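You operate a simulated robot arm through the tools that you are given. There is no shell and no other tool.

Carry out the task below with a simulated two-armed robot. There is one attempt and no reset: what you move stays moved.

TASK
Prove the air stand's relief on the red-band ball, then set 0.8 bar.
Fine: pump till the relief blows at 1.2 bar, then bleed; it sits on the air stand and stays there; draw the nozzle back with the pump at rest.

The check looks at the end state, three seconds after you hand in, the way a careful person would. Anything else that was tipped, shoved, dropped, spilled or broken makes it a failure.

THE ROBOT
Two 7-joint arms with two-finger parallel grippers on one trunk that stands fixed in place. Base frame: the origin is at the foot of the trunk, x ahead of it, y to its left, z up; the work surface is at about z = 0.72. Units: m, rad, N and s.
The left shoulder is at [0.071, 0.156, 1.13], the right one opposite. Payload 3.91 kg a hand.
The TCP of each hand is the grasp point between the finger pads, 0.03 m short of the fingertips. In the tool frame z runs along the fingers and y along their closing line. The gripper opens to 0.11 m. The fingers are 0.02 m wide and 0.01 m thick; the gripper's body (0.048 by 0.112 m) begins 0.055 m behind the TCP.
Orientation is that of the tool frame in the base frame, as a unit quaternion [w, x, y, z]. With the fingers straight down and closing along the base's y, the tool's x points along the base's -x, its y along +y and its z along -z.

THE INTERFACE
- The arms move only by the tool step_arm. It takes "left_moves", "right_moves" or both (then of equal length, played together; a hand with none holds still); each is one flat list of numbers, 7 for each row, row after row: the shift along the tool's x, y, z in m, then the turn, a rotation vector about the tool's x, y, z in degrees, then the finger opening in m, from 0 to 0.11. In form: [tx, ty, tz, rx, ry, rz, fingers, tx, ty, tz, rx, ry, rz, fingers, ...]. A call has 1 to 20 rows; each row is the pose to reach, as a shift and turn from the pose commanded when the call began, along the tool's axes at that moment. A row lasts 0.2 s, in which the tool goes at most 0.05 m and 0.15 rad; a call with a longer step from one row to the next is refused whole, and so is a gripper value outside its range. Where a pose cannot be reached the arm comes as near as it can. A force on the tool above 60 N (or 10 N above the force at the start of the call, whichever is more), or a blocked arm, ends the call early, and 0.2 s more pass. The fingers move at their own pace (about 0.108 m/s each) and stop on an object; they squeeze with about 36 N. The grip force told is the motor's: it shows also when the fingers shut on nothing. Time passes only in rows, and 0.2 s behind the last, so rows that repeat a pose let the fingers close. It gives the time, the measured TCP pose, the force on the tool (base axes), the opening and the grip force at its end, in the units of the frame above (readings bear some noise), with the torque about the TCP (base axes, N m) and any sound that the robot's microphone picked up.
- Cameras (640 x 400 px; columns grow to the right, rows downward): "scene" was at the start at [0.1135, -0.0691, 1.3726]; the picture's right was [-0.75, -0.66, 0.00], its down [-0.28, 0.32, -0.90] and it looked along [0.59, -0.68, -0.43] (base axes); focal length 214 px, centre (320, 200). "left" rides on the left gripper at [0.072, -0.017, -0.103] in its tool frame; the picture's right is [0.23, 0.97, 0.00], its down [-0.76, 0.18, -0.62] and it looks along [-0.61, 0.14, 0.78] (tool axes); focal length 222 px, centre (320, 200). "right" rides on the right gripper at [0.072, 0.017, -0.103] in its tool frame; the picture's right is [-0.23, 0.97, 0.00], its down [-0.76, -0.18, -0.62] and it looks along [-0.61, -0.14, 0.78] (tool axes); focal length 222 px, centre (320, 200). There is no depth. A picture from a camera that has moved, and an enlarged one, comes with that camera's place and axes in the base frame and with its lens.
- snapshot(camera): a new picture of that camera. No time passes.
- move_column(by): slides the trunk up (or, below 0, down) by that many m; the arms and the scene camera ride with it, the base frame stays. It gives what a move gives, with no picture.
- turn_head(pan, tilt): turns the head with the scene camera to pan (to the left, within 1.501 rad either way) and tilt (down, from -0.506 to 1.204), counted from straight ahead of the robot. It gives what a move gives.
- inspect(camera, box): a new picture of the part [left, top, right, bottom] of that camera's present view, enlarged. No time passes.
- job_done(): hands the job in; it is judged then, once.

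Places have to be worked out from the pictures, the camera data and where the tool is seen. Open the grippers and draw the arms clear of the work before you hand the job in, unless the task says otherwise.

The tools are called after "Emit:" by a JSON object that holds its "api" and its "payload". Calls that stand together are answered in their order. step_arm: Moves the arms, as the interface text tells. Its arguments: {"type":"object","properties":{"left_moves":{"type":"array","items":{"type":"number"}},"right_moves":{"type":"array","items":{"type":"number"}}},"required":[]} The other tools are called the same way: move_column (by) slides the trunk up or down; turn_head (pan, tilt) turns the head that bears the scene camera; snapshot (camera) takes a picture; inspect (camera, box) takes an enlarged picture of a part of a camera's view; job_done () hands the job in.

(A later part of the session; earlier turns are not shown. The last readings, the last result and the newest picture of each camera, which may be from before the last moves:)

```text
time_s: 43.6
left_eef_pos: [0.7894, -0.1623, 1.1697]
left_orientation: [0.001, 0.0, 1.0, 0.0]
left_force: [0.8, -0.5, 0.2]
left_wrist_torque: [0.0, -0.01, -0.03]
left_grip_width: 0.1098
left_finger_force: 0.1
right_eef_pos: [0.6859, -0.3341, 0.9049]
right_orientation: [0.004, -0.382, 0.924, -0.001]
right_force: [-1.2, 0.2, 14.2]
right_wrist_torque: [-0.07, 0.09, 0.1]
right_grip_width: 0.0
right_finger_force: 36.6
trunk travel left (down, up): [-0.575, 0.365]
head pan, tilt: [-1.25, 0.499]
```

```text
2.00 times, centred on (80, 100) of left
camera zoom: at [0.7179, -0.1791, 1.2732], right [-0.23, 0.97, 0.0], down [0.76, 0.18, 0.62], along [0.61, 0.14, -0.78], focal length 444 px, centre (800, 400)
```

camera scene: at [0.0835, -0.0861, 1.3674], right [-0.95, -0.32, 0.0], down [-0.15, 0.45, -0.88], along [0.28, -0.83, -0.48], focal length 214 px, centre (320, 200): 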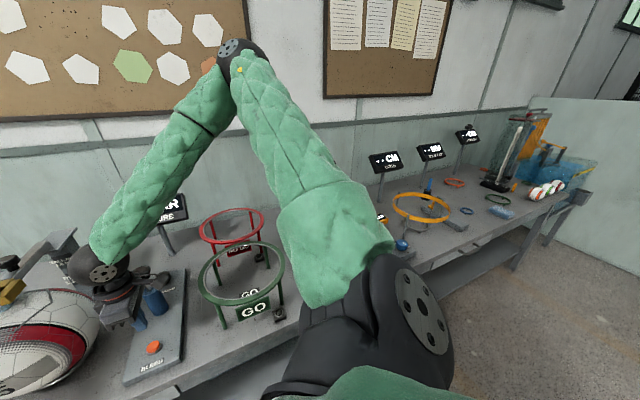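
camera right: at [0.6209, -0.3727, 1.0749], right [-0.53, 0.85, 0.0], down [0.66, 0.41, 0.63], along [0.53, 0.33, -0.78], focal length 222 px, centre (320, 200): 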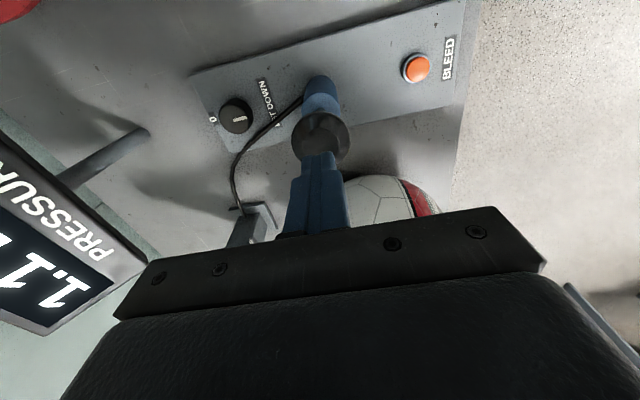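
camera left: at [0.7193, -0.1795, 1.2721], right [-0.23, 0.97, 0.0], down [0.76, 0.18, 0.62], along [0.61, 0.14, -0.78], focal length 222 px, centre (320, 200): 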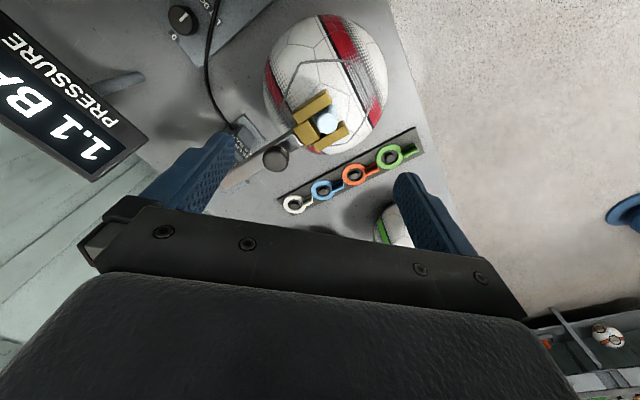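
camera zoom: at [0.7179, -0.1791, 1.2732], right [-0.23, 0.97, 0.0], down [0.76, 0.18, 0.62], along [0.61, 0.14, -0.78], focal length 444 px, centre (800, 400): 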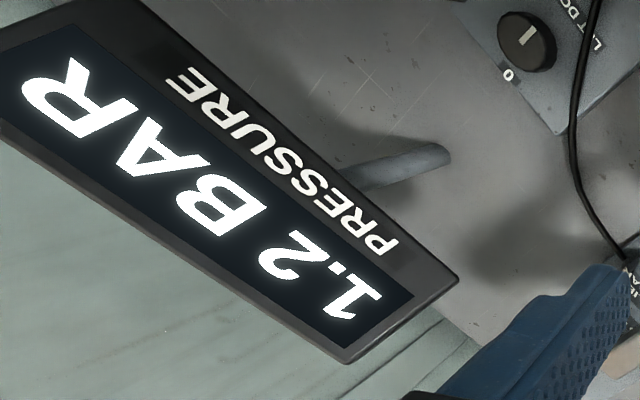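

Again 1.2 and no rise: a stroke adds 0.1 below 1.2 and nothing at 1.2, so the relief lets it off there. For certainty I give a few brisk strokes and listen once more, ending with the plunger released.

Emit:
{"api": "step_arm", "payload": {"right_moves": [0, 0, -0.022, 0, 0, 0, 0, 0, 0, -0.046, 0, 0, 0, 0, 0, 0, -0.046, 0, 0, 0, 0, 0, 0, -0.001, 0, 0, 0, 0, 0, 0, -0.001, 0, 0, 0, 0, 0, 0, -0.046, 0, 0, 0, 0, 0, 0, -0.046, 0, 0, 0, 0, 0, 0, -0.001, 0, 0, 0, 0, 0, 0, -0.001, 0, 0, 0, 0, 0, 0, -0.046, 0, 0, 0, 0, 0, 0, -0.046, 0, 0, 0, 0, 0, 0, -0.001, 0, 0, 0, 0, 0, 0, -0.001, 0, 0, 0, 0, 0, 0, -0.046, 0, 0, 0, 0, 0, 0, -0.08, 0, 0, 0, 0]}}

Emit:
{"api": "snapshot", "payload": {"camera": "left"}}

Emit:
{"api": "snapshot", "payload": {"camera": "right"}}

```text
time_s: 46.8
left_eef_pos: [0.79, -0.1626, 1.1694]
left_orientation: [0.0, 0.0, 1.0, 0.001]
left_force: [-0.6, 0.5, 0.4]
left_wrist_torque: [-0.05, 0.0, 0.0]
left_grip_width: 0.1103
left_finger_force: 0.1
right_eef_pos: [0.6807, -0.3317, 0.9843]
right_orientation: [0.002, -0.382, 0.924, -0.001]
right_force: [-1.2, 0.1, 0.4]
right_wrist_torque: [-0.01, 0.03, -0.04]
right_grip_width: 0.0001
right_finger_force: 35.6
trunk travel left (down, up): [-0.575, 0.365]
head pan, tilt: [-1.25, 0.499]
```

```text
taken
camera left: at [0.7184, -0.1787, 1.2727], right [-0.23, 0.97, 0.0], down [0.76, 0.18, 0.62], along [0.61, 0.14, -0.78], focal length 222 px, centre (320, 200)
```

left: 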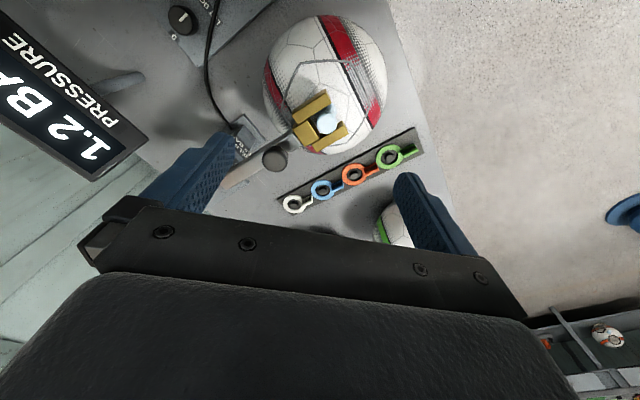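

```text
taken
camera right: at [0.6171, -0.3723, 1.0866], right [-0.53, 0.85, 0.0], down [0.66, 0.41, 0.63], along [0.53, 0.33, -0.78], focal length 222 px, centre (320, 200)
```

right: 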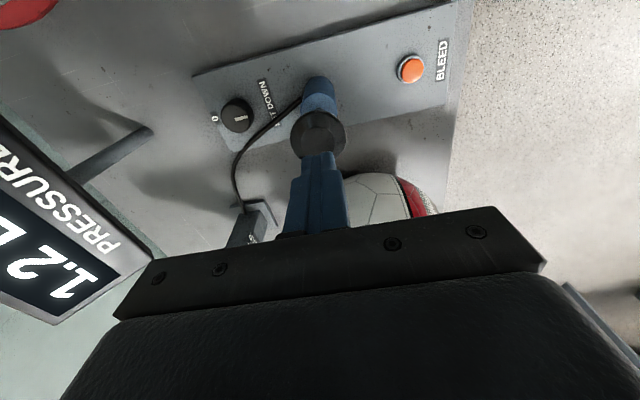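

Steady 1.2 bar after many full strokes: the relief holds it at 1.2. I go back over the BLEED button to let it down to 0.8.

Emit:
{"api": "step_arm", "payload": {"right_moves": [0, 0, -0.02, 0, 0, 0, 0, 0.001, 0.042, -0.02, 0, 0, 0, 0, 0.002, 0.085, -0.02, 0, 0, 0, 0, 0.003, 0.127, -0.02, 0, 0, 0, 0, 0.003, 0.127, 0.025, 0, 0, 0, 0, 0.003, 0.127, 0.07, 0, 0, 0, 0, 0.003, 0.127, 0.115, 0, 0, 0, 0, 0.003, 0.127, 0.155, 0, 0, 0, 0, 0.003, 0.127, 0.183, 0, 0, 0, 0, 0.003, 0.127, 0.183, 0, 0, 0, 0]}}

Emit:
{"api": "inspect", "payload": {"camera": "right", "box": [240, 90, 400, 200]}}

Emit:
{"api": "inspect", "payload": {"camera": "left", "box": [0, 0, 160, 200]}}

```text
time_s: 49.0
left_eef_pos: [0.7906, -0.1627, 1.1679]
left_orientation: [-0.001, 0.0, 1.0, 0.0]
left_force: [0.2, -0.6, 0.2]
left_wrist_torque: [0.01, -0.01, 0.01]
left_grip_width: 0.1102
left_finger_force: 0.1
right_eef_pos: [0.593, -0.2454, 0.7982]
right_orientation: [0.002, -0.383, 0.924, -0.001]
right_force: [-0.3, 0.2, -0.2]
right_wrist_torque: [0.01, -0.01, -0.02]
right_grip_width: 0.0002
right_finger_force: 36.0
trunk travel left (down, up): [-0.575, 0.365]
head pan, tilt: [-1.25, 0.499]
```

```text
3.64 times, centred on (320, 145) of right
camera zoom: at [0.5294, -0.285, 0.901], right [-0.53, 0.85, 0.0], down [0.66, 0.41, 0.63], along [0.53, 0.33, -0.78], focal length 808 px, centre (320, 400)
```

zoom: 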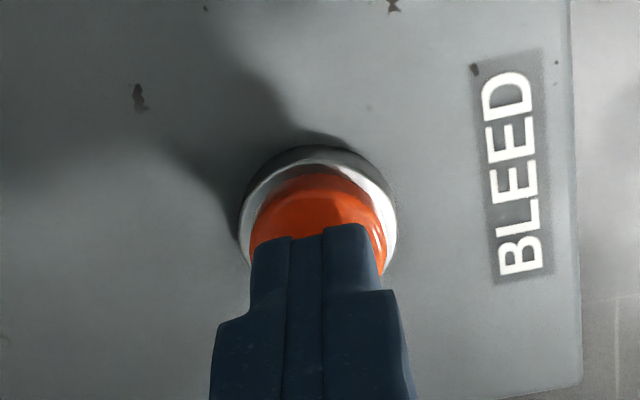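

```text
2.00 times, centred on (80, 100) of left
camera zoom: at [0.7185, -0.1794, 1.2727], right [-0.23, 0.97, 0.0], down [0.76, 0.18, 0.62], along [0.61, 0.14, -0.78], focal length 444 px, centre (800, 400)
```

zoom: 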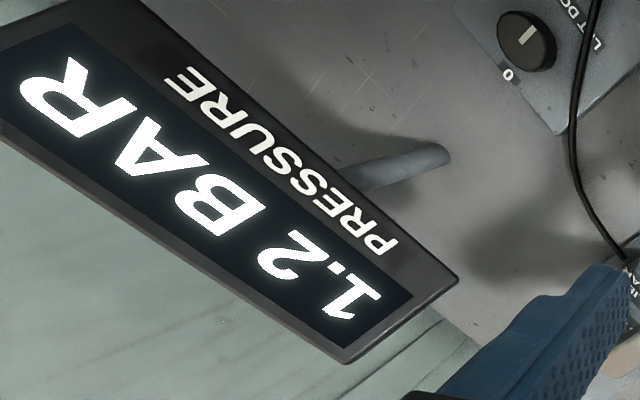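

The fingertips are over the button and the gauge shows 1.2. I press once, lift off again, and read.

Emit:
{"api": "step_arm", "payload": {"right_moves": [0, 0, 0.01, 0, 0, 0, 0, 0, 0, 0.018, 0, 0, 0, 0, 0, 0, 0.0, 0, 0, 0, 0]}}

Emit:
{"api": "inspect", "payload": {"camera": "left", "box": [0, 0, 160, 200]}}

```text
time_s: 49.8
left_eef_pos: [0.7896, -0.1625, 1.1704]
left_orientation: [0.0, 0.0, 1.0, 0.0]
left_force: [0.1, 0.0, -0.2]
left_wrist_torque: [0.02, 0.03, 0.01]
left_grip_width: 0.1102
left_finger_force: 0.0
right_eef_pos: [0.5947, -0.2458, 0.8006]
right_orientation: [0.002, -0.382, 0.924, -0.001]
right_force: [0.2, 0.8, 0.1]
right_wrist_torque: [0.0, -0.02, 0.0]
right_grip_width: 0.0
right_finger_force: 35.7
trunk travel left (down, up): [-0.575, 0.365]
head pan, tilt: [-1.25, 0.499]
heard: click
```

```text
2.00 times, centred on (80, 100) of left
camera zoom: at [0.7179, -0.1793, 1.273], right [-0.23, 0.97, 0.0], down [0.76, 0.18, 0.62], along [0.61, 0.14, -0.78], focal length 444 px, centre (800, 400)
```

zoom: 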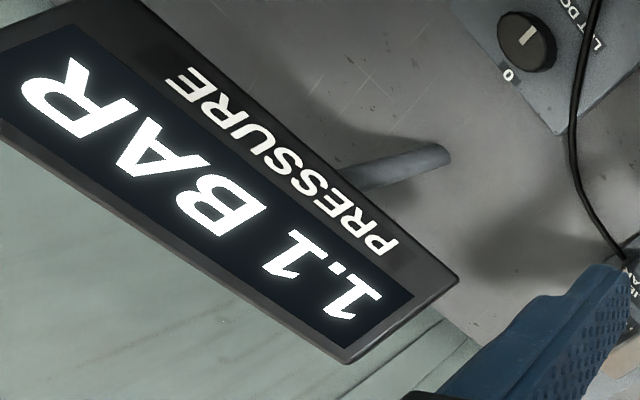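

One click, 1.2 to 1.1. I press again and read.

Emit:
{"api": "step_arm", "payload": {"right_moves": [0, 0, 0.01, 0, 0, 0, 0, 0, 0, 0.018, 0, 0, 0, 0, 0, 0, 0.0, 0, 0, 0, 0]}}

Emit:
{"api": "inspect", "payload": {"camera": "left", "box": [0, 0, 160, 200]}}

```text
time_s: 50.6
left_eef_pos: [0.7893, -0.1622, 1.1711]
left_orientation: [0.0, 0.0, 1.0, 0.0]
left_force: [0.8, 0.4, 0.4]
left_wrist_torque: [0.01, 0.02, -0.02]
left_grip_width: 0.1098
left_finger_force: 0.0
right_eef_pos: [0.5932, -0.2445, 0.801]
right_orientation: [0.002, -0.382, 0.924, -0.001]
right_force: [-0.7, 0.1, -0.8]
right_wrist_torque: [-0.04, 0.03, -0.02]
right_grip_width: 0.0
right_finger_force: 36.3
trunk travel left (down, up): [-0.575, 0.365]
head pan, tilt: [-1.25, 0.499]
heard: click
```

```text
2.00 times, centred on (80, 100) of left
camera zoom: at [0.7178, -0.1792, 1.2731], right [-0.23, 0.97, 0.0], down [0.76, 0.18, 0.62], along [0.61, 0.14, -0.78], focal length 444 px, centre (800, 400)
```

zoom: 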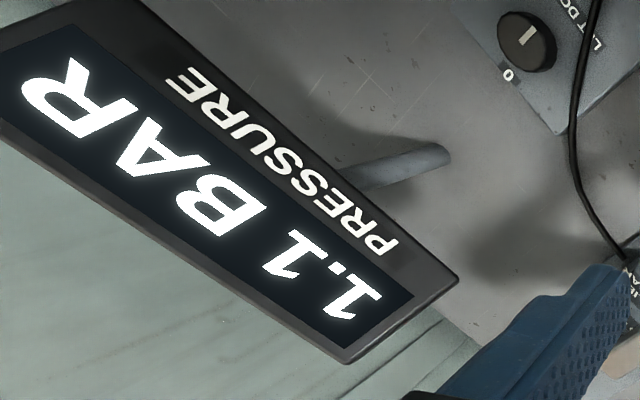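

The second click left 1.1 showing, so a press bleeds less than 0.1 bar within the rounding. I keep pressing one at a time and count: press three.

Emit:
{"api": "step_arm", "payload": {"right_moves": [0, 0, 0.01, 0, 0, 0, 0, 0, 0, 0.018, 0, 0, 0, 0, 0, 0, 0.0, 0, 0, 0, 0]}}

Emit:
{"api": "inspect", "payload": {"camera": "left", "box": [0, 0, 160, 200]}}

```text
time_s: 51.4
left_eef_pos: [0.7898, -0.1632, 1.1699]
left_orientation: [0.001, 0.001, 1.0, 0.0]
left_force: [0.2, 1.0, -0.2]
left_wrist_torque: [0.0, 0.02, 0.02]
left_grip_width: 0.1098
left_finger_force: 0.0
right_eef_pos: [0.593, -0.2467, 0.8009]
right_orientation: [0.002, -0.383, 0.924, -0.001]
right_force: [0.6, -0.3, 0.1]
right_wrist_torque: [-0.03, 0.0, 0.01]
right_grip_width: 0.0
right_finger_force: 36.1
trunk travel left (down, up): [-0.575, 0.365]
head pan, tilt: [-1.25, 0.499]
heard: click
```

```text
2.00 times, centred on (80, 100) of left
camera zoom: at [0.7178, -0.1793, 1.2731], right [-0.23, 0.97, 0.0], down [0.76, 0.18, 0.62], along [0.61, 0.14, -0.78], focal length 444 px, centre (800, 400)
```

zoom: 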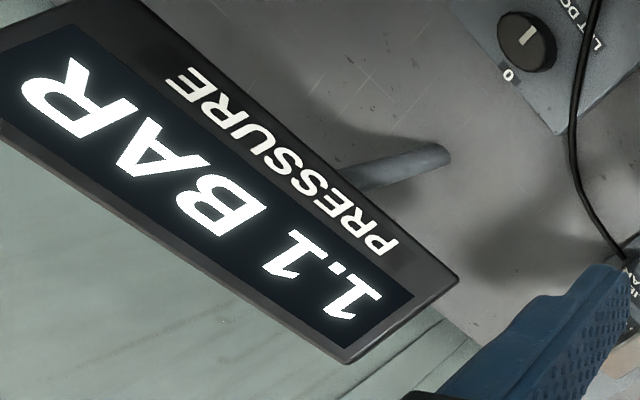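

Still 1.1; that fits about 0.05 bar a press. Press four.

Emit:
{"api": "step_arm", "payload": {"right_moves": [0, 0, 0.01, 0, 0, 0, 0, 0, 0, 0.018, 0, 0, 0, 0, 0, 0, 0.0, 0, 0, 0, 0]}}

Emit:
{"api": "inspect", "payload": {"camera": "left", "box": [0, 0, 160, 200]}}

```text
time_s: 52.2
left_eef_pos: [0.7901, -0.1622, 1.1703]
left_orientation: [0.0, 0.0, 1.0, -0.001]
left_force: [-0.9, -0.5, 0.1]
left_wrist_torque: [0.0, 0.03, 0.02]
left_grip_width: 0.1099
left_finger_force: 0.1
right_eef_pos: [0.5943, -0.2453, 0.8005]
right_orientation: [0.003, -0.383, 0.924, -0.002]
right_force: [-1.0, 0.3, 0.3]
right_wrist_torque: [-0.01, -0.01, 0.0]
right_grip_width: 0.0
right_finger_force: 36.0
trunk travel left (down, up): [-0.575, 0.365]
head pan, tilt: [-1.25, 0.499]
heard: click
```

```text
2.00 times, centred on (80, 100) of left
camera zoom: at [0.7179, -0.1793, 1.273], right [-0.23, 0.97, 0.0], down [0.76, 0.18, 0.62], along [0.61, 0.14, -0.78], focal length 444 px, centre (800, 400)
```

zoom: 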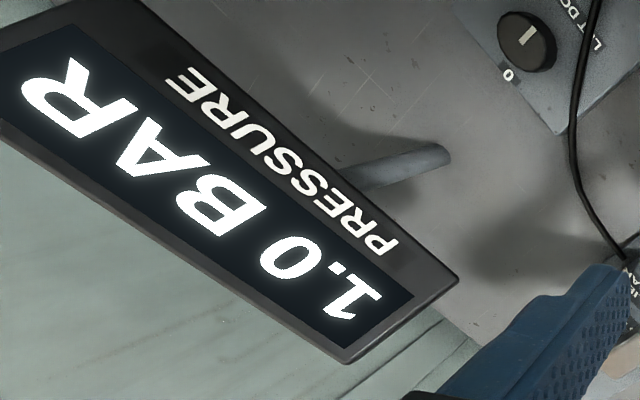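

Now 1.0 after four clicks, which fits 0.05 bar a click from 1.20. Press five.

Emit:
{"api": "step_arm", "payload": {"right_moves": [0, 0, 0.01, 0, 0, 0, 0, 0, 0, 0.018, 0, 0, 0, 0, 0, 0, 0.0, 0, 0, 0, 0]}}

Emit:
{"api": "inspect", "payload": {"camera": "left", "box": [0, 0, 160, 200]}}

```text
time_s: 53.0
left_eef_pos: [0.7898, -0.1624, 1.1699]
left_orientation: [0.0, 0.0, 1.0, 0.0]
left_force: [-0.2, 0.3, -0.1]
left_wrist_torque: [0.0, 0.0, 0.01]
left_grip_width: 0.1099
left_finger_force: 0.1
right_eef_pos: [0.5943, -0.2452, 0.8006]
right_orientation: [0.002, -0.383, 0.924, -0.003]
right_force: [0.0, -0.1, 0.5]
right_wrist_torque: [0.02, 0.01, 0.0]
right_grip_width: 0.0002
right_finger_force: 35.5
trunk travel left (down, up): [-0.575, 0.365]
head pan, tilt: [-1.25, 0.499]
heard: click
```

```text
2.00 times, centred on (80, 100) of left
camera zoom: at [0.7179, -0.1793, 1.273], right [-0.23, 0.97, 0.0], down [0.76, 0.18, 0.62], along [0.61, 0.14, -0.78], focal length 444 px, centre (800, 400)
```

zoom: 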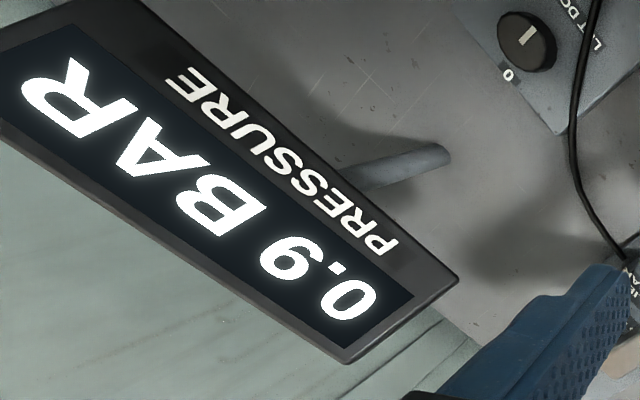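

0.9 after five. Press six.

Emit:
{"api": "step_arm", "payload": {"right_moves": [0, 0, 0.01, 0, 0, 0, 0, 0, 0, 0.018, 0, 0, 0, 0, 0, 0, 0.0, 0, 0, 0, 0]}}

Emit:
{"api": "inspect", "payload": {"camera": "left", "box": [0, 0, 160, 200]}}

```text
time_s: 53.8
left_eef_pos: [0.7889, -0.1642, 1.1701]
left_orientation: [0.0, 0.0, 1.0, 0.0]
left_force: [0.4, 0.2, 0.8]
left_wrist_torque: [-0.01, 0.01, 0.0]
left_grip_width: 0.11
left_finger_force: 0.1
right_eef_pos: [0.5938, -0.2454, 0.8]
right_orientation: [0.003, -0.383, 0.924, -0.001]
right_force: [-0.4, -0.5, 0.2]
right_wrist_torque: [-0.01, -0.04, 0.02]
right_grip_width: 0.0
right_finger_force: 36.3
trunk travel left (down, up): [-0.575, 0.365]
head pan, tilt: [-1.25, 0.499]
heard: click
```

```text
2.00 times, centred on (80, 100) of left
camera zoom: at [0.7179, -0.1793, 1.273], right [-0.23, 0.97, 0.0], down [0.76, 0.18, 0.62], along [0.61, 0.14, -0.78], focal length 444 px, centre (800, 400)
```

zoom: 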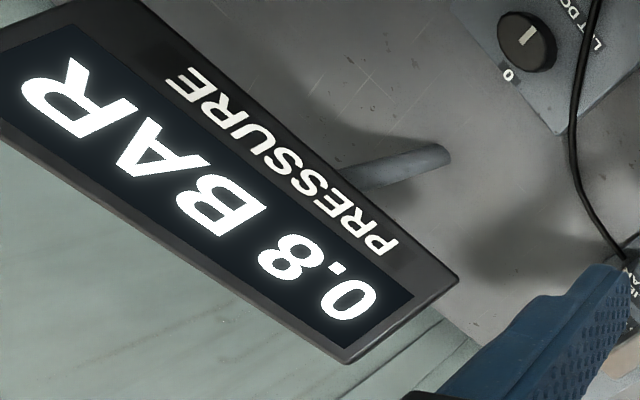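

0.8 after six, so the steps are not even: the last three dropped about 0.1 each. Before anything else I lift clear of the button and wait a second to see whether the reading is steady or still drifting.

Emit:
{"api": "step_arm", "payload": {"right_moves": [0, 0, -0.02, 0, 0, 0, 0, 0, 0, -0.03, 0, 0, 0, 0, 0, 0, -0.03, 0, 0, 0, 0, 0, 0, -0.03, 0, 0, 0, 0, 0, 0, -0.03, 0, 0, 0, 0]}}

Emit:
{"api": "inspect", "payload": {"camera": "left", "box": [0, 0, 160, 200]}}

Emit:
{"api": "inspect", "payload": {"camera": "right", "box": [240, 40, 400, 160]}}

```text
time_s: 55.0
left_eef_pos: [0.791, -0.1643, 1.1685]
left_orientation: [0.0, 0.0, 1.0, -0.001]
left_force: [0.3, -0.9, 0.8]
left_wrist_torque: [0.02, 0.0, 0.01]
left_grip_width: 0.1103
left_finger_force: 0.0
right_eef_pos: [0.5956, -0.2454, 0.8305]
right_orientation: [0.002, -0.383, 0.924, -0.001]
right_force: [-0.4, 0.4, 0.3]
right_wrist_torque: [0.04, -0.01, -0.02]
right_grip_width: 0.0
right_finger_force: 36.1
trunk travel left (down, up): [-0.575, 0.365]
head pan, tilt: [-1.25, 0.499]
```

```text
2.00 times, centred on (80, 100) of left
camera zoom: at [0.719, -0.1794, 1.2723], right [-0.23, 0.97, 0.0], down [0.76, 0.18, 0.62], along [0.61, 0.14, -0.78], focal length 444 px, centre (800, 400)
```

zoom: 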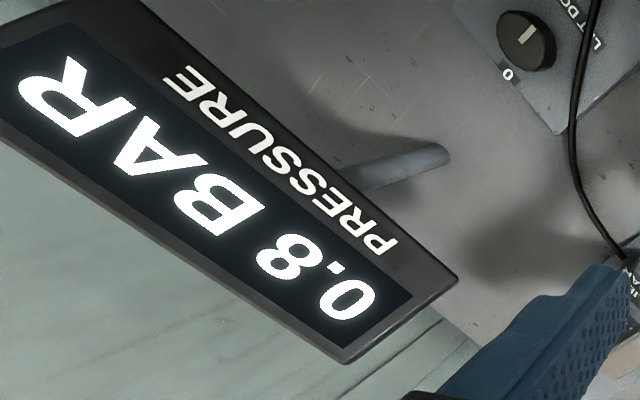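

```text
3.33 times, centred on (320, 100) of right
camera zoom: at [0.5303, -0.2851, 0.9325], right [-0.53, 0.85, 0.0], down [0.66, 0.41, 0.63], along [0.53, 0.33, -0.78], focal length 740 px, centre (320, 533)
```

zoom: 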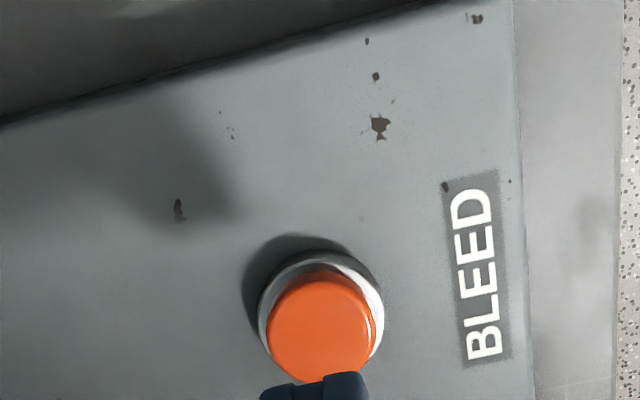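

The reading is steady at 0.8 bar. I never heard the relief, though, so before I finish I look closely at how the nozzle is seated and at the stand for any relief indicator.

Emit:
{"api": "inspect", "payload": {"camera": "left", "box": [220, 70, 380, 190]}}

Emit:
{"api": "turn_head", "payload": {"pan": -0.35, "tilt": 0.55}}

Emit:
{"api": "inspect", "payload": {"camera": "scene", "box": [260, 150, 400, 300]}}

Emit:
{"api": "inspect", "payload": {"camera": "scene", "box": [270, 160, 340, 230]}}

```text
3.33 times, centred on (300, 130) of left
camera zoom: at [0.719, -0.1794, 1.2723], right [-0.23, 0.97, 0.0], down [0.76, 0.18, 0.62], along [0.61, 0.14, -0.78], focal length 740 px, centre (387, 433)
```

zoom: 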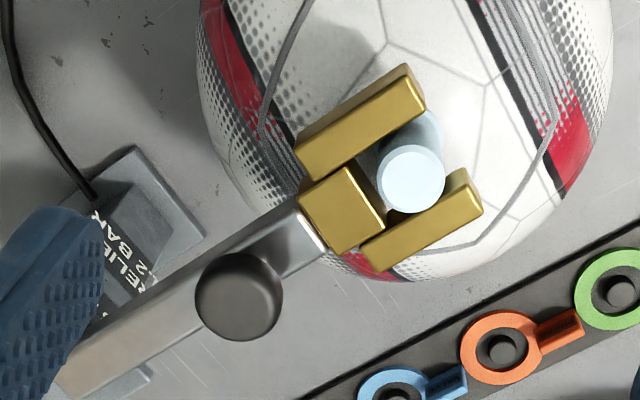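

```text
time_s: 56.2
left_eef_pos: [0.7904, -0.1631, 1.1695]
left_orientation: [0.0, 0.0, 1.0, 0.0]
left_force: [-0.4, -1.0, -0.5]
left_wrist_torque: [0.04, 0.01, 0.03]
left_grip_width: 0.1098
left_finger_force: 0.2
right_eef_pos: [0.5948, -0.2459, 0.8307]
right_orientation: [0.003, -0.383, 0.924, -0.002]
right_force: [0.0, -0.1, -0.1]
right_wrist_torque: [-0.03, -0.03, -0.01]
right_grip_width: 0.0001
right_finger_force: 36.1
trunk travel left (down, up): [-0.575, 0.365]
head pan, tilt: [-0.351, 0.55]
```

```text
2.67 times, centred on (330, 225) of scene
camera zoom: at [0.1374, -0.0307, 1.3629], right [-0.34, -0.94, 0.0], down [-0.49, 0.18, -0.85], along [0.8, -0.29, -0.52], focal length 572 px, centre (293, 133)
```

zoom: 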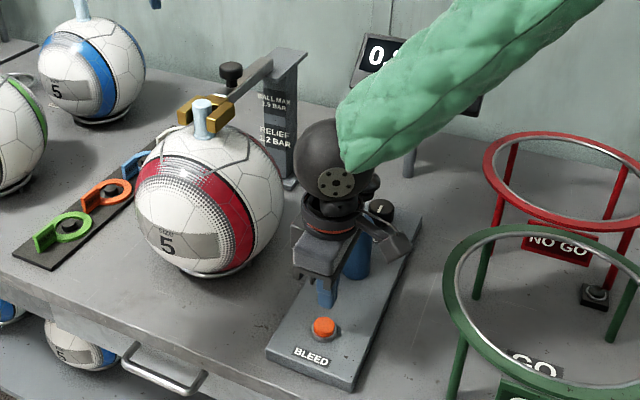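

```text
5.71 times, centred on (305, 195) of scene
camera zoom: at [0.1374, -0.0307, 1.3629], right [-0.34, -0.94, 0.0], down [-0.49, 0.18, -0.85], along [0.8, -0.29, -0.52], focal length 1226 px, centre (406, 229)
```

zoom: 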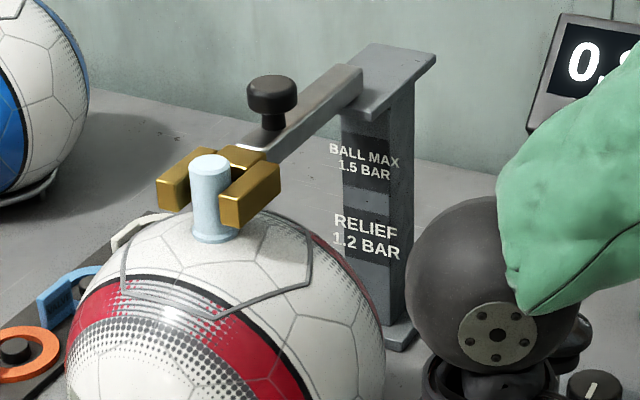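

The nozzle is fully seated and the gauge holds 0.8. Because the bleed steps were uneven and no relief sound came, I check the pump's steps from here: single full strokes from 0.8 with a reading after each, up to the relief again.

Emit:
{"api": "step_arm", "payload": {"right_moves": [0, 0, -0.04, 0, 0, 0, 0, 0, 0, -0.08, 0, 0, 0, 0, 0, 0, -0.12, 0, 0, 0, 0, 0, 0, -0.16, 0, 0, 0, 0, -0.001, -0.042, -0.16, 0, 0, 0, 0, -0.002, -0.085, -0.16, 0, 0, 0, 0, -0.003, -0.127, -0.16, 0, 0, 0, 0, -0.003, -0.127, -0.12, 0, 0, 0, 0, -0.003, -0.127, -0.12, 0, 0, 0, 0]}}

Emit:
{"api": "step_arm", "payload": {"right_moves": [0, 0, 0.01, 0, 0, 0, 0, 0, 0, 0.02, 0, 0, 0, 0, 0, 0, 0.03, 0, 0, 0, 0, 0, 0, 0.04, 0, 0, 0, 0, 0, 0, 0.046, 0, 0, 0, 0]}}

Emit:
{"api": "inspect", "payload": {"camera": "left", "box": [0, 0, 160, 200]}}

```text
time_s: 58.2
left_eef_pos: [0.7885, -0.1643, 1.1705]
left_orientation: [0.001, 0.0, 1.0, 0.0]
left_force: [0.1, -0.7, 1.0]
left_wrist_torque: [-0.01, -0.02, -0.04]
left_grip_width: 0.1099
left_finger_force: 0.0
right_eef_pos: [0.6848, -0.3341, 0.9495]
right_orientation: [0.002, -0.383, 0.924, -0.001]
right_force: [0.0, 0.2, 0.0]
right_wrist_torque: [-0.02, -0.03, 0.02]
right_grip_width: 0.0
right_finger_force: 36.2
trunk travel left (down, up): [-0.575, 0.365]
head pan, tilt: [-0.351, 0.55]
```

```text
time_s: 59.4
left_eef_pos: [0.7898, -0.1635, 1.1703]
left_orientation: [0.0, 0.0, 1.0, 0.0]
left_force: [0.2, -1.7, 0.0]
left_wrist_torque: [-0.03, -0.01, 0.0]
left_grip_width: 0.1102
left_finger_force: 0.1
right_eef_pos: [0.6856, -0.3332, 0.9058]
right_orientation: [0.004, -0.383, 0.924, -0.002]
right_force: [-0.2, -1.4, 8.0]
right_wrist_torque: [-0.05, 0.05, 0.1]
right_grip_width: 0.0
right_finger_force: 36.0
trunk travel left (down, up): [-0.575, 0.365]
head pan, tilt: [-0.351, 0.55]
```

```text
2.00 times, centred on (80, 100) of left
camera zoom: at [0.7184, -0.1793, 1.2728], right [-0.23, 0.97, 0.0], down [0.76, 0.18, 0.62], along [0.61, 0.14, -0.78], focal length 444 px, centre (800, 400)
```

zoom: 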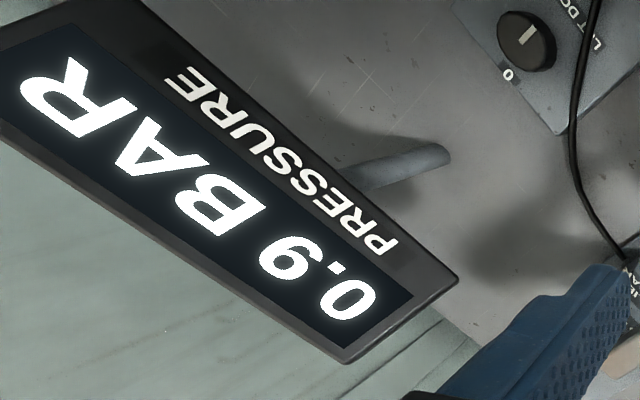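

One stroke took 0.8 to 0.9. I go on: next full stroke.

Emit:
{"api": "step_arm", "payload": {"right_moves": [0, 0, -0.023, 0, 0, 0, 0, 0, 0, -0.046, 0, 0, 0, 0, 0, 0, -0.046, 0, 0, 0, 0, 0, 0, -0.03, 0, 0, 0, 0, 0, 0, -0.015, 0, 0, 0, 0, 0, 0, 0, 0, 0, 0, 0, 0, 0, 0, 0, 0, 0, 0]}}

Emit:
{"api": "inspect", "payload": {"camera": "left", "box": [0, 0, 160, 200]}}

```text
time_s: 61.0
left_eef_pos: [0.7912, -0.1632, 1.1708]
left_orientation: [0.0, -0.001, 1.0, 0.0]
left_force: [0.4, 0.9, -0.1]
left_wrist_torque: [0.0, 0.01, -0.01]
left_grip_width: 0.1099
left_finger_force: 0.1
right_eef_pos: [0.685, -0.3325, 0.9046]
right_orientation: [0.003, -0.382, 0.924, -0.002]
right_force: [4.0, -0.7, 8.1]
right_wrist_torque: [-0.05, -0.02, 0.04]
right_grip_width: 0.0
right_finger_force: 35.5
trunk travel left (down, up): [-0.575, 0.365]
head pan, tilt: [-0.351, 0.55]
```

```text
2.00 times, centred on (80, 100) of left
camera zoom: at [0.7185, -0.1792, 1.2727], right [-0.23, 0.97, 0.0], down [0.76, 0.18, 0.62], along [0.61, 0.14, -0.78], focal length 444 px, centre (800, 400)
```

zoom: 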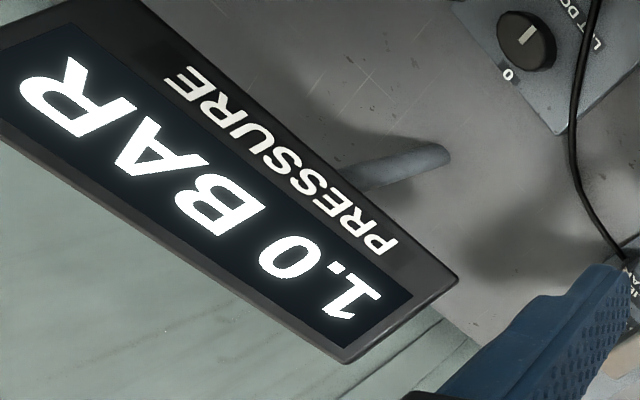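

1.0 now, so strokes add about 0.1 each. Next stroke.

Emit:
{"api": "step_arm", "payload": {"right_moves": [0, 0, -0.023, 0, 0, 0, 0, 0, 0, -0.046, 0, 0, 0, 0, 0, 0, -0.046, 0, 0, 0, 0, 0, 0, -0.03, 0, 0, 0, 0, 0, 0, -0.015, 0, 0, 0, 0, 0, 0, 0, 0, 0, 0, 0, 0, 0, 0, 0, 0, 0, 0]}}

Emit:
{"api": "inspect", "payload": {"camera": "left", "box": [0, 0, 160, 200]}}

```text
time_s: 62.6
left_eef_pos: [0.7897, -0.1635, 1.1692]
left_orientation: [0.0, 0.0, 1.0, 0.0]
left_force: [0.6, -0.5, -1.3]
left_wrist_torque: [0.02, 0.01, -0.01]
left_grip_width: 0.1101
left_finger_force: 0.2
right_eef_pos: [0.687, -0.3324, 0.9044]
right_orientation: [0.003, -0.382, 0.924, -0.001]
right_force: [1.0, -3.4, 10.4]
right_wrist_torque: [-0.16, 0.05, 0.02]
right_grip_width: 0.0
right_finger_force: 36.0
trunk travel left (down, up): [-0.575, 0.365]
head pan, tilt: [-0.351, 0.55]
```

```text
2.00 times, centred on (80, 100) of left
camera zoom: at [0.7183, -0.1795, 1.2728], right [-0.23, 0.97, 0.0], down [0.76, 0.18, 0.62], along [0.61, 0.14, -0.78], focal length 444 px, centre (800, 400)
```

zoom: 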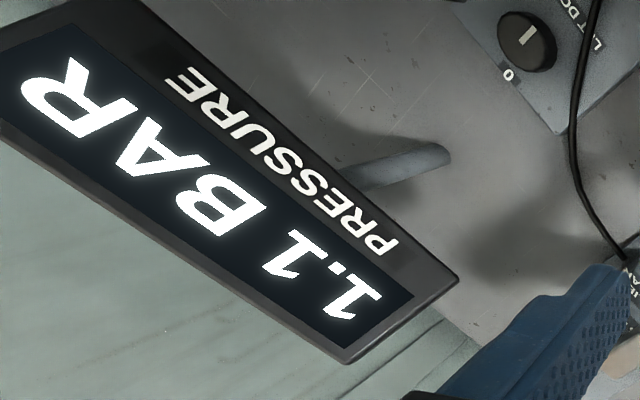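

1.1 as expected. Next stroke should reach 1.2 or the relief; I listen for it.

Emit:
{"api": "step_arm", "payload": {"right_moves": [0, 0, -0.023, 0, 0, 0, 0, 0, 0, -0.046, 0, 0, 0, 0, 0, 0, -0.046, 0, 0, 0, 0, 0, 0, -0.03, 0, 0, 0, 0, 0, 0, -0.015, 0, 0, 0, 0, 0, 0, 0, 0, 0, 0, 0, 0, 0, 0, 0, 0, 0, 0]}}

Emit:
{"api": "inspect", "payload": {"camera": "left", "box": [0, 0, 160, 200]}}

```text
time_s: 64.2
left_eef_pos: [0.7891, -0.1632, 1.1693]
left_orientation: [0.0, 0.0, 1.0, 0.0]
left_force: [0.5, 0.0, -0.8]
left_wrist_torque: [-0.02, 0.0, -0.01]
left_grip_width: 0.1097
left_finger_force: 0.2
right_eef_pos: [0.6857, -0.3324, 0.9061]
right_orientation: [0.003, -0.382, 0.924, -0.002]
right_force: [-3.1, 1.6, 7.5]
right_wrist_torque: [-0.02, 0.13, 0.05]
right_grip_width: 0.0
right_finger_force: 35.6
trunk travel left (down, up): [-0.575, 0.365]
head pan, tilt: [-0.351, 0.55]
```

```text
2.00 times, centred on (80, 100) of left
camera zoom: at [0.718, -0.1791, 1.273], right [-0.23, 0.97, 0.0], down [0.76, 0.18, 0.62], along [0.61, 0.14, -0.78], focal length 444 px, centre (800, 400)
```

zoom: 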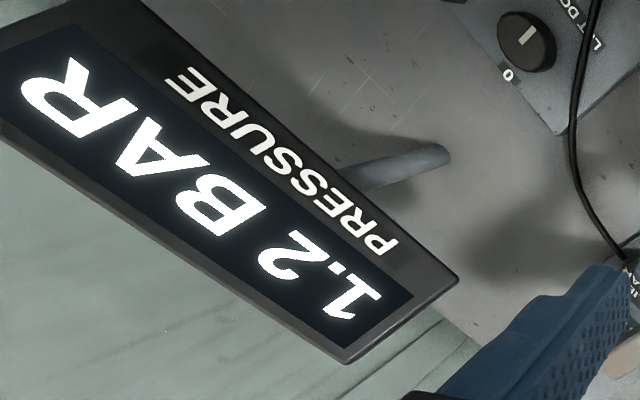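

Each stroke adds 0.1: 0.8, 0.9, 1.0, 1.1, 1.2. Two more strokes now must be blown off by the relief if the reading stays at 1.2.

Emit:
{"api": "step_arm", "payload": {"right_moves": [0, 0, -0.023, 0, 0, 0, 0, 0, 0, -0.046, 0, 0, 0, 0, 0, 0, -0.046, 0, 0, 0, 0, 0, 0, -0.03, 0, 0, 0, 0, 0, 0, -0.015, 0, 0, 0, 0, 0, 0, 0, 0, 0, 0, 0, 0, 0, 0, 0, 0, 0, 0]}}

Emit:
{"api": "inspect", "payload": {"camera": "left", "box": [0, 0, 160, 200]}}

Emit:
{"api": "step_arm", "payload": {"right_moves": [0, 0, -0.023, 0, 0, 0, 0, 0, 0, -0.046, 0, 0, 0, 0, 0, 0, -0.046, 0, 0, 0, 0, 0, 0, -0.03, 0, 0, 0, 0, 0, 0, -0.015, 0, 0, 0, 0, 0, 0, 0, 0, 0, 0, 0, 0, 0, 0, 0, 0, 0, 0]}}

Emit:
{"api": "inspect", "payload": {"camera": "left", "box": [0, 0, 160, 200]}}

```text
time_s: 65.8
left_eef_pos: [0.7905, -0.1637, 1.1696]
left_orientation: [0.0, 0.0, 1.0, 0.0]
left_force: [0.6, 0.1, 0.5]
left_wrist_torque: [-0.01, 0.0, 0.0]
left_grip_width: 0.1101
left_finger_force: 0.1
right_eef_pos: [0.6855, -0.3335, 0.9062]
right_orientation: [0.003, -0.383, 0.924, -0.001]
right_force: [2.1, -2.5, 9.2]
right_wrist_torque: [-0.15, -0.02, 0.06]
right_grip_width: 0.0
right_finger_force: 36.4
trunk travel left (down, up): [-0.575, 0.365]
head pan, tilt: [-0.351, 0.55]
```

```text
2.00 times, centred on (80, 100) of left
camera zoom: at [0.7183, -0.1795, 1.2728], right [-0.23, 0.97, 0.0], down [0.76, 0.18, 0.62], along [0.61, 0.14, -0.78], focal length 444 px, centre (800, 400)
```

zoom: 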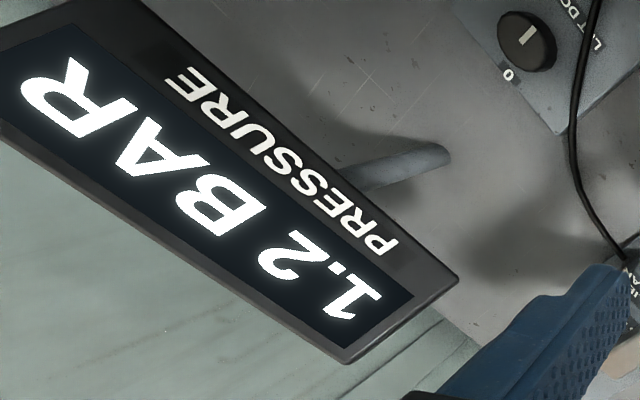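

```text
time_s: 67.4
left_eef_pos: [0.7898, -0.1643, 1.1702]
left_orientation: [0.001, 0.0, 1.0, -0.001]
left_force: [-0.1, -0.5, -0.4]
left_wrist_torque: [-0.01, -0.02, 0.04]
left_grip_width: 0.11
left_finger_force: 0.1
right_eef_pos: [0.6841, -0.3334, 0.9058]
right_orientation: [0.004, -0.383, 0.924, -0.002]
right_force: [2.4, -3.5, 9.0]
right_wrist_torque: [-0.17, 0.02, 0.01]
right_grip_width: 0.0
right_finger_force: 35.7
trunk travel left (down, up): [-0.575, 0.365]
head pan, tilt: [-0.351, 0.55]
```

```text
2.00 times, centred on (80, 100) of left
camera zoom: at [0.7183, -0.1794, 1.2728], right [-0.23, 0.97, 0.0], down [0.76, 0.18, 0.62], along [0.61, 0.14, -0.78], focal length 444 px, centre (800, 400)
```

zoom: 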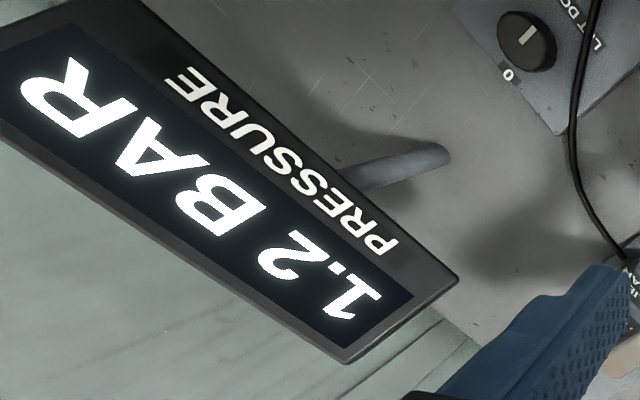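

The relief holds at 1.2 through two further strokes, each of which would have added 0.1: it blows off at 1.2 as it should, silently for my microphone. I release the pump and go back over the BLEED button.

Emit:
{"api": "step_arm", "payload": {"right_moves": [0, 0, -0.033, 0, 0, 0, 0, 0, 0, -0.066, 0, 0, 0, 0, 0, 0, -0.1, 0, 0, 0, 0, 0.001, 0.042, -0.1, 0, 0, 0, 0, 0.002, 0.085, -0.1, 0, 0, 0, 0, 0.003, 0.127, -0.1, 0, 0, 0, 0, 0.003, 0.127, -0.055, 0, 0, 0, 0, 0.003, 0.127, -0.01, 0, 0, 0, 0, 0.003, 0.127, 0.035, 0, 0, 0, 0, 0.003, 0.127, 0.075, 0, 0, 0, 0, 0.003, 0.127, 0.103, 0, 0, 0, 0, 0.003, 0.127, 0.103, 0, 0, 0, 0]}}

Emit:
{"api": "inspect", "payload": {"camera": "left", "box": [0, 0, 160, 200]}}

Emit:
{"api": "inspect", "payload": {"camera": "right", "box": [240, 90, 400, 200]}}

```text
time_s: 70.0
left_eef_pos: [0.7909, -0.1642, 1.1703]
left_orientation: [0.0, 0.0, 1.0, 0.001]
left_force: [1.0, 0.9, -0.7]
left_wrist_torque: [0.04, 0.0, -0.03]
left_grip_width: 0.1104
left_finger_force: 0.0
right_eef_pos: [0.5957, -0.2469, 0.8021]
right_orientation: [0.003, -0.383, 0.924, -0.002]
right_force: [-0.1, 0.0, 0.0]
right_wrist_torque: [-0.01, -0.01, 0.01]
right_grip_width: 0.0
right_finger_force: 35.9
trunk travel left (down, up): [-0.575, 0.365]
head pan, tilt: [-0.351, 0.55]
```

```text
2.00 times, centred on (80, 100) of left
camera zoom: at [0.7185, -0.1794, 1.2727], right [-0.23, 0.97, 0.0], down [0.76, 0.18, 0.62], along [0.61, 0.14, -0.78], focal length 444 px, centre (800, 400)
```

zoom: 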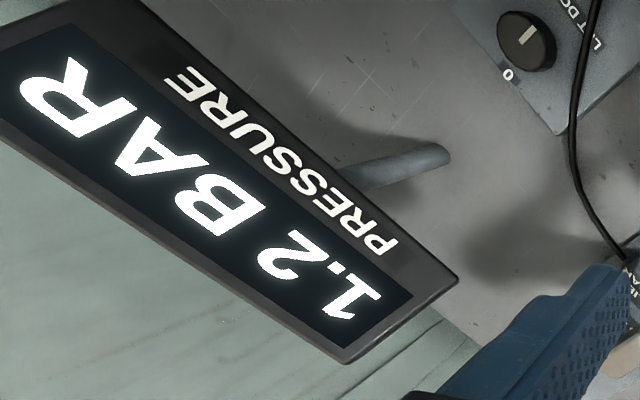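

```text
3.64 times, centred on (320, 145) of right
camera zoom: at [0.5312, -0.2856, 0.905], right [-0.53, 0.85, 0.0], down [0.66, 0.41, 0.63], along [0.53, 0.33, -0.78], focal length 808 px, centre (320, 400)
```

zoom: 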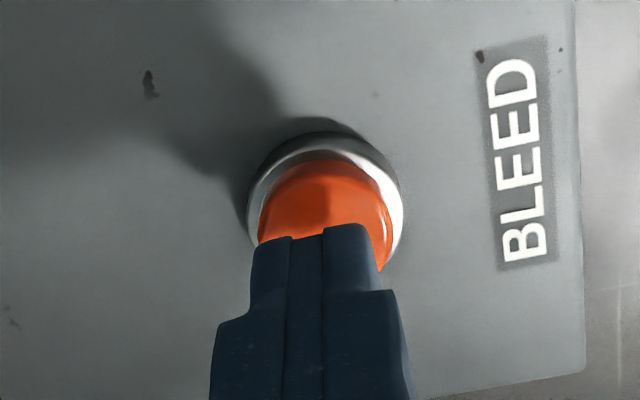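

Gauge 1.2, fingertips over the button. I press and hold this time, reading while held, to learn whether the bleed runs with time.

Emit:
{"api": "step_arm", "payload": {"right_moves": [0, 0, 0.01, 0, 0, 0, 0, 0, 0, 0.0195, 0, 0, 0, 0]}}

Emit:
{"api": "inspect", "payload": {"camera": "left", "box": [0, 0, 160, 200]}}

Emit:
{"api": "step_arm", "payload": {"right_moves": [0, 0, 0, 0, 0, 0, 0, 0, 0, 0, 0, 0, 0, 0, 0, 0, 0, 0, 0, 0, 0, 0, 0, 0, 0, 0, 0, 0]}}

Emit:
{"api": "inspect", "payload": {"camera": "left", "box": [0, 0, 160, 200]}}

```text
time_s: 70.6
left_eef_pos: [0.7909, -0.164, 1.1689]
left_orientation: [0.001, 0.0, 1.0, 0.0]
left_force: [0.1, -0.8, 0.7]
left_wrist_torque: [0.01, 0.0, -0.01]
left_grip_width: 0.1099
left_finger_force: 0.1
right_eef_pos: [0.5951, -0.2451, 0.7818]
right_orientation: [0.003, -0.382, 0.924, 0.0]
right_force: [2.0, -0.1, 1.6]
right_wrist_torque: [-0.05, -0.03, 0.01]
right_grip_width: 0.0
right_finger_force: 36.2
trunk travel left (down, up): [-0.575, 0.365]
head pan, tilt: [-0.351, 0.55]
heard: click
```

```text
2.00 times, centred on (80, 100) of left
camera zoom: at [0.7189, -0.1794, 1.2725], right [-0.23, 0.97, 0.0], down [0.76, 0.18, 0.62], along [0.61, 0.14, -0.78], focal length 444 px, centre (800, 400)
```

zoom: 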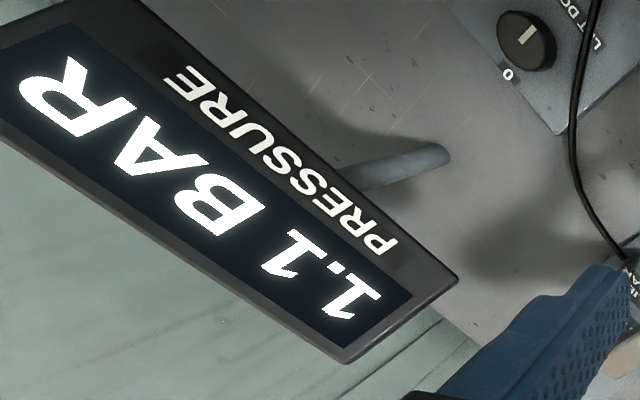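

```text
time_s: 71.6
left_eef_pos: [0.791, -0.163, 1.1696]
left_orientation: [0.0, 0.0, 1.0, 0.0]
left_force: [-0.4, 0.1, 0.0]
left_wrist_torque: [0.01, 0.01, 0.01]
left_grip_width: 0.11
left_finger_force: 0.0
right_eef_pos: [0.595, -0.2461, 0.7816]
right_orientation: [0.002, -0.382, 0.924, -0.002]
right_force: [1.3, 0.8, 3.0]
right_wrist_torque: [0.01, -0.02, -0.03]
right_grip_width: 0.0
right_finger_force: 35.8
trunk travel left (down, up): [-0.575, 0.365]
head pan, tilt: [-0.351, 0.55]
```

```text
2.00 times, centred on (80, 100) of left
camera zoom: at [0.7187, -0.1793, 1.2725], right [-0.23, 0.97, 0.0], down [0.76, 0.18, 0.62], along [0.61, 0.14, -0.78], focal length 444 px, centre (800, 400)
```

zoom: 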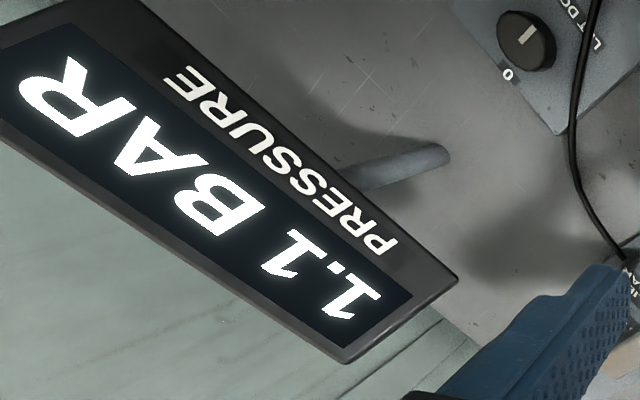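

Holding adds nothing, so each press is one bleed step. I release fully, press again with a hold, and read after each, more slowly this time.

Emit:
{"api": "step_arm", "payload": {"right_moves": [0, 0, -0.012, 0, 0, 0, 0, 0, 0, -0.0195, 0, 0, 0, 0, 0, 0, -0.0195, 0, 0, 0, 0, 0, 0, -0.01, 0, 0, 0, 0, 0, 0, 0, 0, 0, 0, 0, 0, 0, 0, 0, 0, 0, 0]}}

Emit:
{"api": "inspect", "payload": {"camera": "left", "box": [0, 0, 160, 200]}}

```text
time_s: 73.0
left_eef_pos: [0.7905, -0.1641, 1.17]
left_orientation: [0.0, -0.001, 1.0, 0.0]
left_force: [0.0, 0.3, -0.8]
left_wrist_torque: [0.0, 0.02, -0.05]
left_grip_width: 0.11
left_finger_force: 0.0
right_eef_pos: [0.5951, -0.2443, 0.7824]
right_orientation: [0.003, -0.383, 0.924, 0.0]
right_force: [1.4, 0.0, 3.1]
right_wrist_torque: [0.02, -0.02, -0.01]
right_grip_width: 0.0002
right_finger_force: 36.7
trunk travel left (down, up): [-0.575, 0.365]
head pan, tilt: [-0.351, 0.55]
heard: click
```

```text
2.00 times, centred on (80, 100) of left
camera zoom: at [0.7186, -0.1793, 1.2726], right [-0.23, 0.97, 0.0], down [0.76, 0.18, 0.62], along [0.61, 0.14, -0.78], focal length 444 px, centre (800, 400)
```

zoom: 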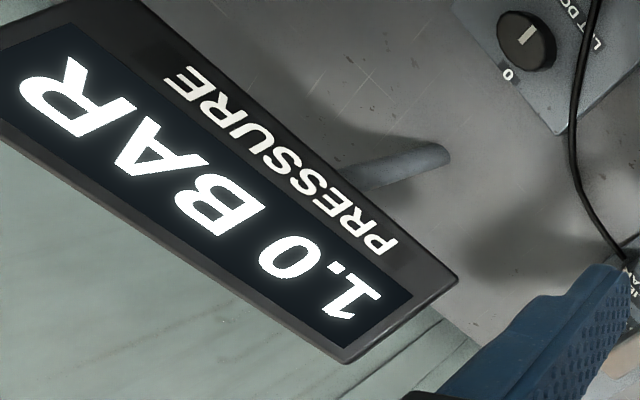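

Now 1.0: a full, held press takes 0.1 (short ones sometimes did not count). Third press.

Emit:
{"api": "step_arm", "payload": {"right_moves": [0, 0, -0.012, 0, 0, 0, 0, 0, 0, -0.0195, 0, 0, 0, 0, 0, 0, -0.0195, 0, 0, 0, 0, 0, 0, -0.01, 0, 0, 0, 0, 0, 0, 0, 0, 0, 0, 0, 0, 0, 0, 0, 0, 0, 0]}}

Emit:
{"api": "inspect", "payload": {"camera": "left", "box": [0, 0, 160, 200]}}

```text
time_s: 74.4
left_eef_pos: [0.79, -0.1627, 1.1689]
left_orientation: [0.0, 0.001, 1.0, 0.0]
left_force: [0.0, 0.0, 0.4]
left_wrist_torque: [0.03, -0.02, -0.01]
left_grip_width: 0.11
left_finger_force: 0.0
right_eef_pos: [0.5964, -0.244, 0.7823]
right_orientation: [0.002, -0.383, 0.924, 0.0]
right_force: [0.2, -1.1, 4.3]
right_wrist_torque: [-0.01, 0.02, -0.05]
right_grip_width: 0.0003
right_finger_force: 36.1
trunk travel left (down, up): [-0.575, 0.365]
head pan, tilt: [-0.351, 0.55]
heard: click
```

```text
2.00 times, centred on (80, 100) of left
camera zoom: at [0.7185, -0.1793, 1.2727], right [-0.23, 0.97, 0.0], down [0.76, 0.18, 0.62], along [0.61, 0.14, -0.78], focal length 444 px, centre (800, 400)
```

zoom: 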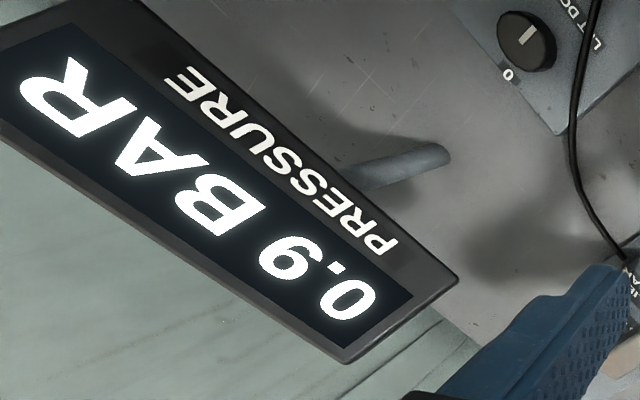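

0.9. Fourth press, to 0.8.

Emit:
{"api": "step_arm", "payload": {"right_moves": [0, 0, -0.012, 0, 0, 0, 0, 0, 0, -0.0195, 0, 0, 0, 0, 0, 0, -0.0195, 0, 0, 0, 0, 0, 0, -0.01, 0, 0, 0, 0, 0, 0, 0, 0, 0, 0, 0, 0, 0, 0, 0, 0, 0, 0]}}

Emit:
{"api": "inspect", "payload": {"camera": "left", "box": [0, 0, 160, 200]}}

```text
time_s: 75.8
left_eef_pos: [0.791, -0.1623, 1.1692]
left_orientation: [-0.001, 0.0, 1.0, -0.001]
left_force: [0.5, 0.4, 0.3]
left_wrist_torque: [0.01, 0.01, -0.01]
left_grip_width: 0.1099
left_finger_force: 0.0
right_eef_pos: [0.594, -0.2455, 0.7832]
right_orientation: [0.002, -0.382, 0.924, -0.001]
right_force: [0.5, 0.4, 3.2]
right_wrist_torque: [-0.01, -0.03, 0.01]
right_grip_width: 0.0
right_finger_force: 35.4
trunk travel left (down, up): [-0.575, 0.365]
head pan, tilt: [-0.351, 0.55]
heard: click
```

```text
2.00 times, centred on (80, 100) of left
camera zoom: at [0.7186, -0.1793, 1.2727], right [-0.23, 0.97, 0.0], down [0.76, 0.18, 0.62], along [0.61, 0.14, -0.78], focal length 444 px, centre (800, 400)
```

zoom: 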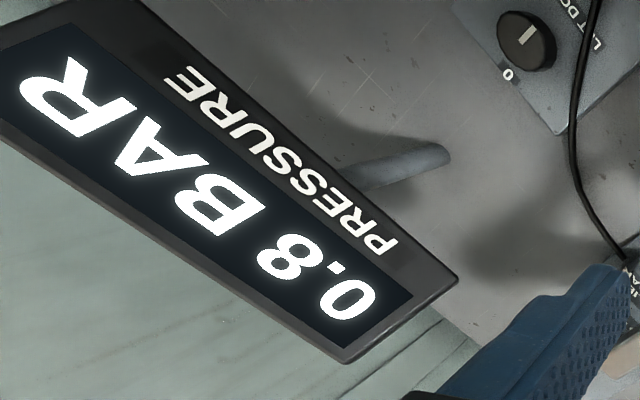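

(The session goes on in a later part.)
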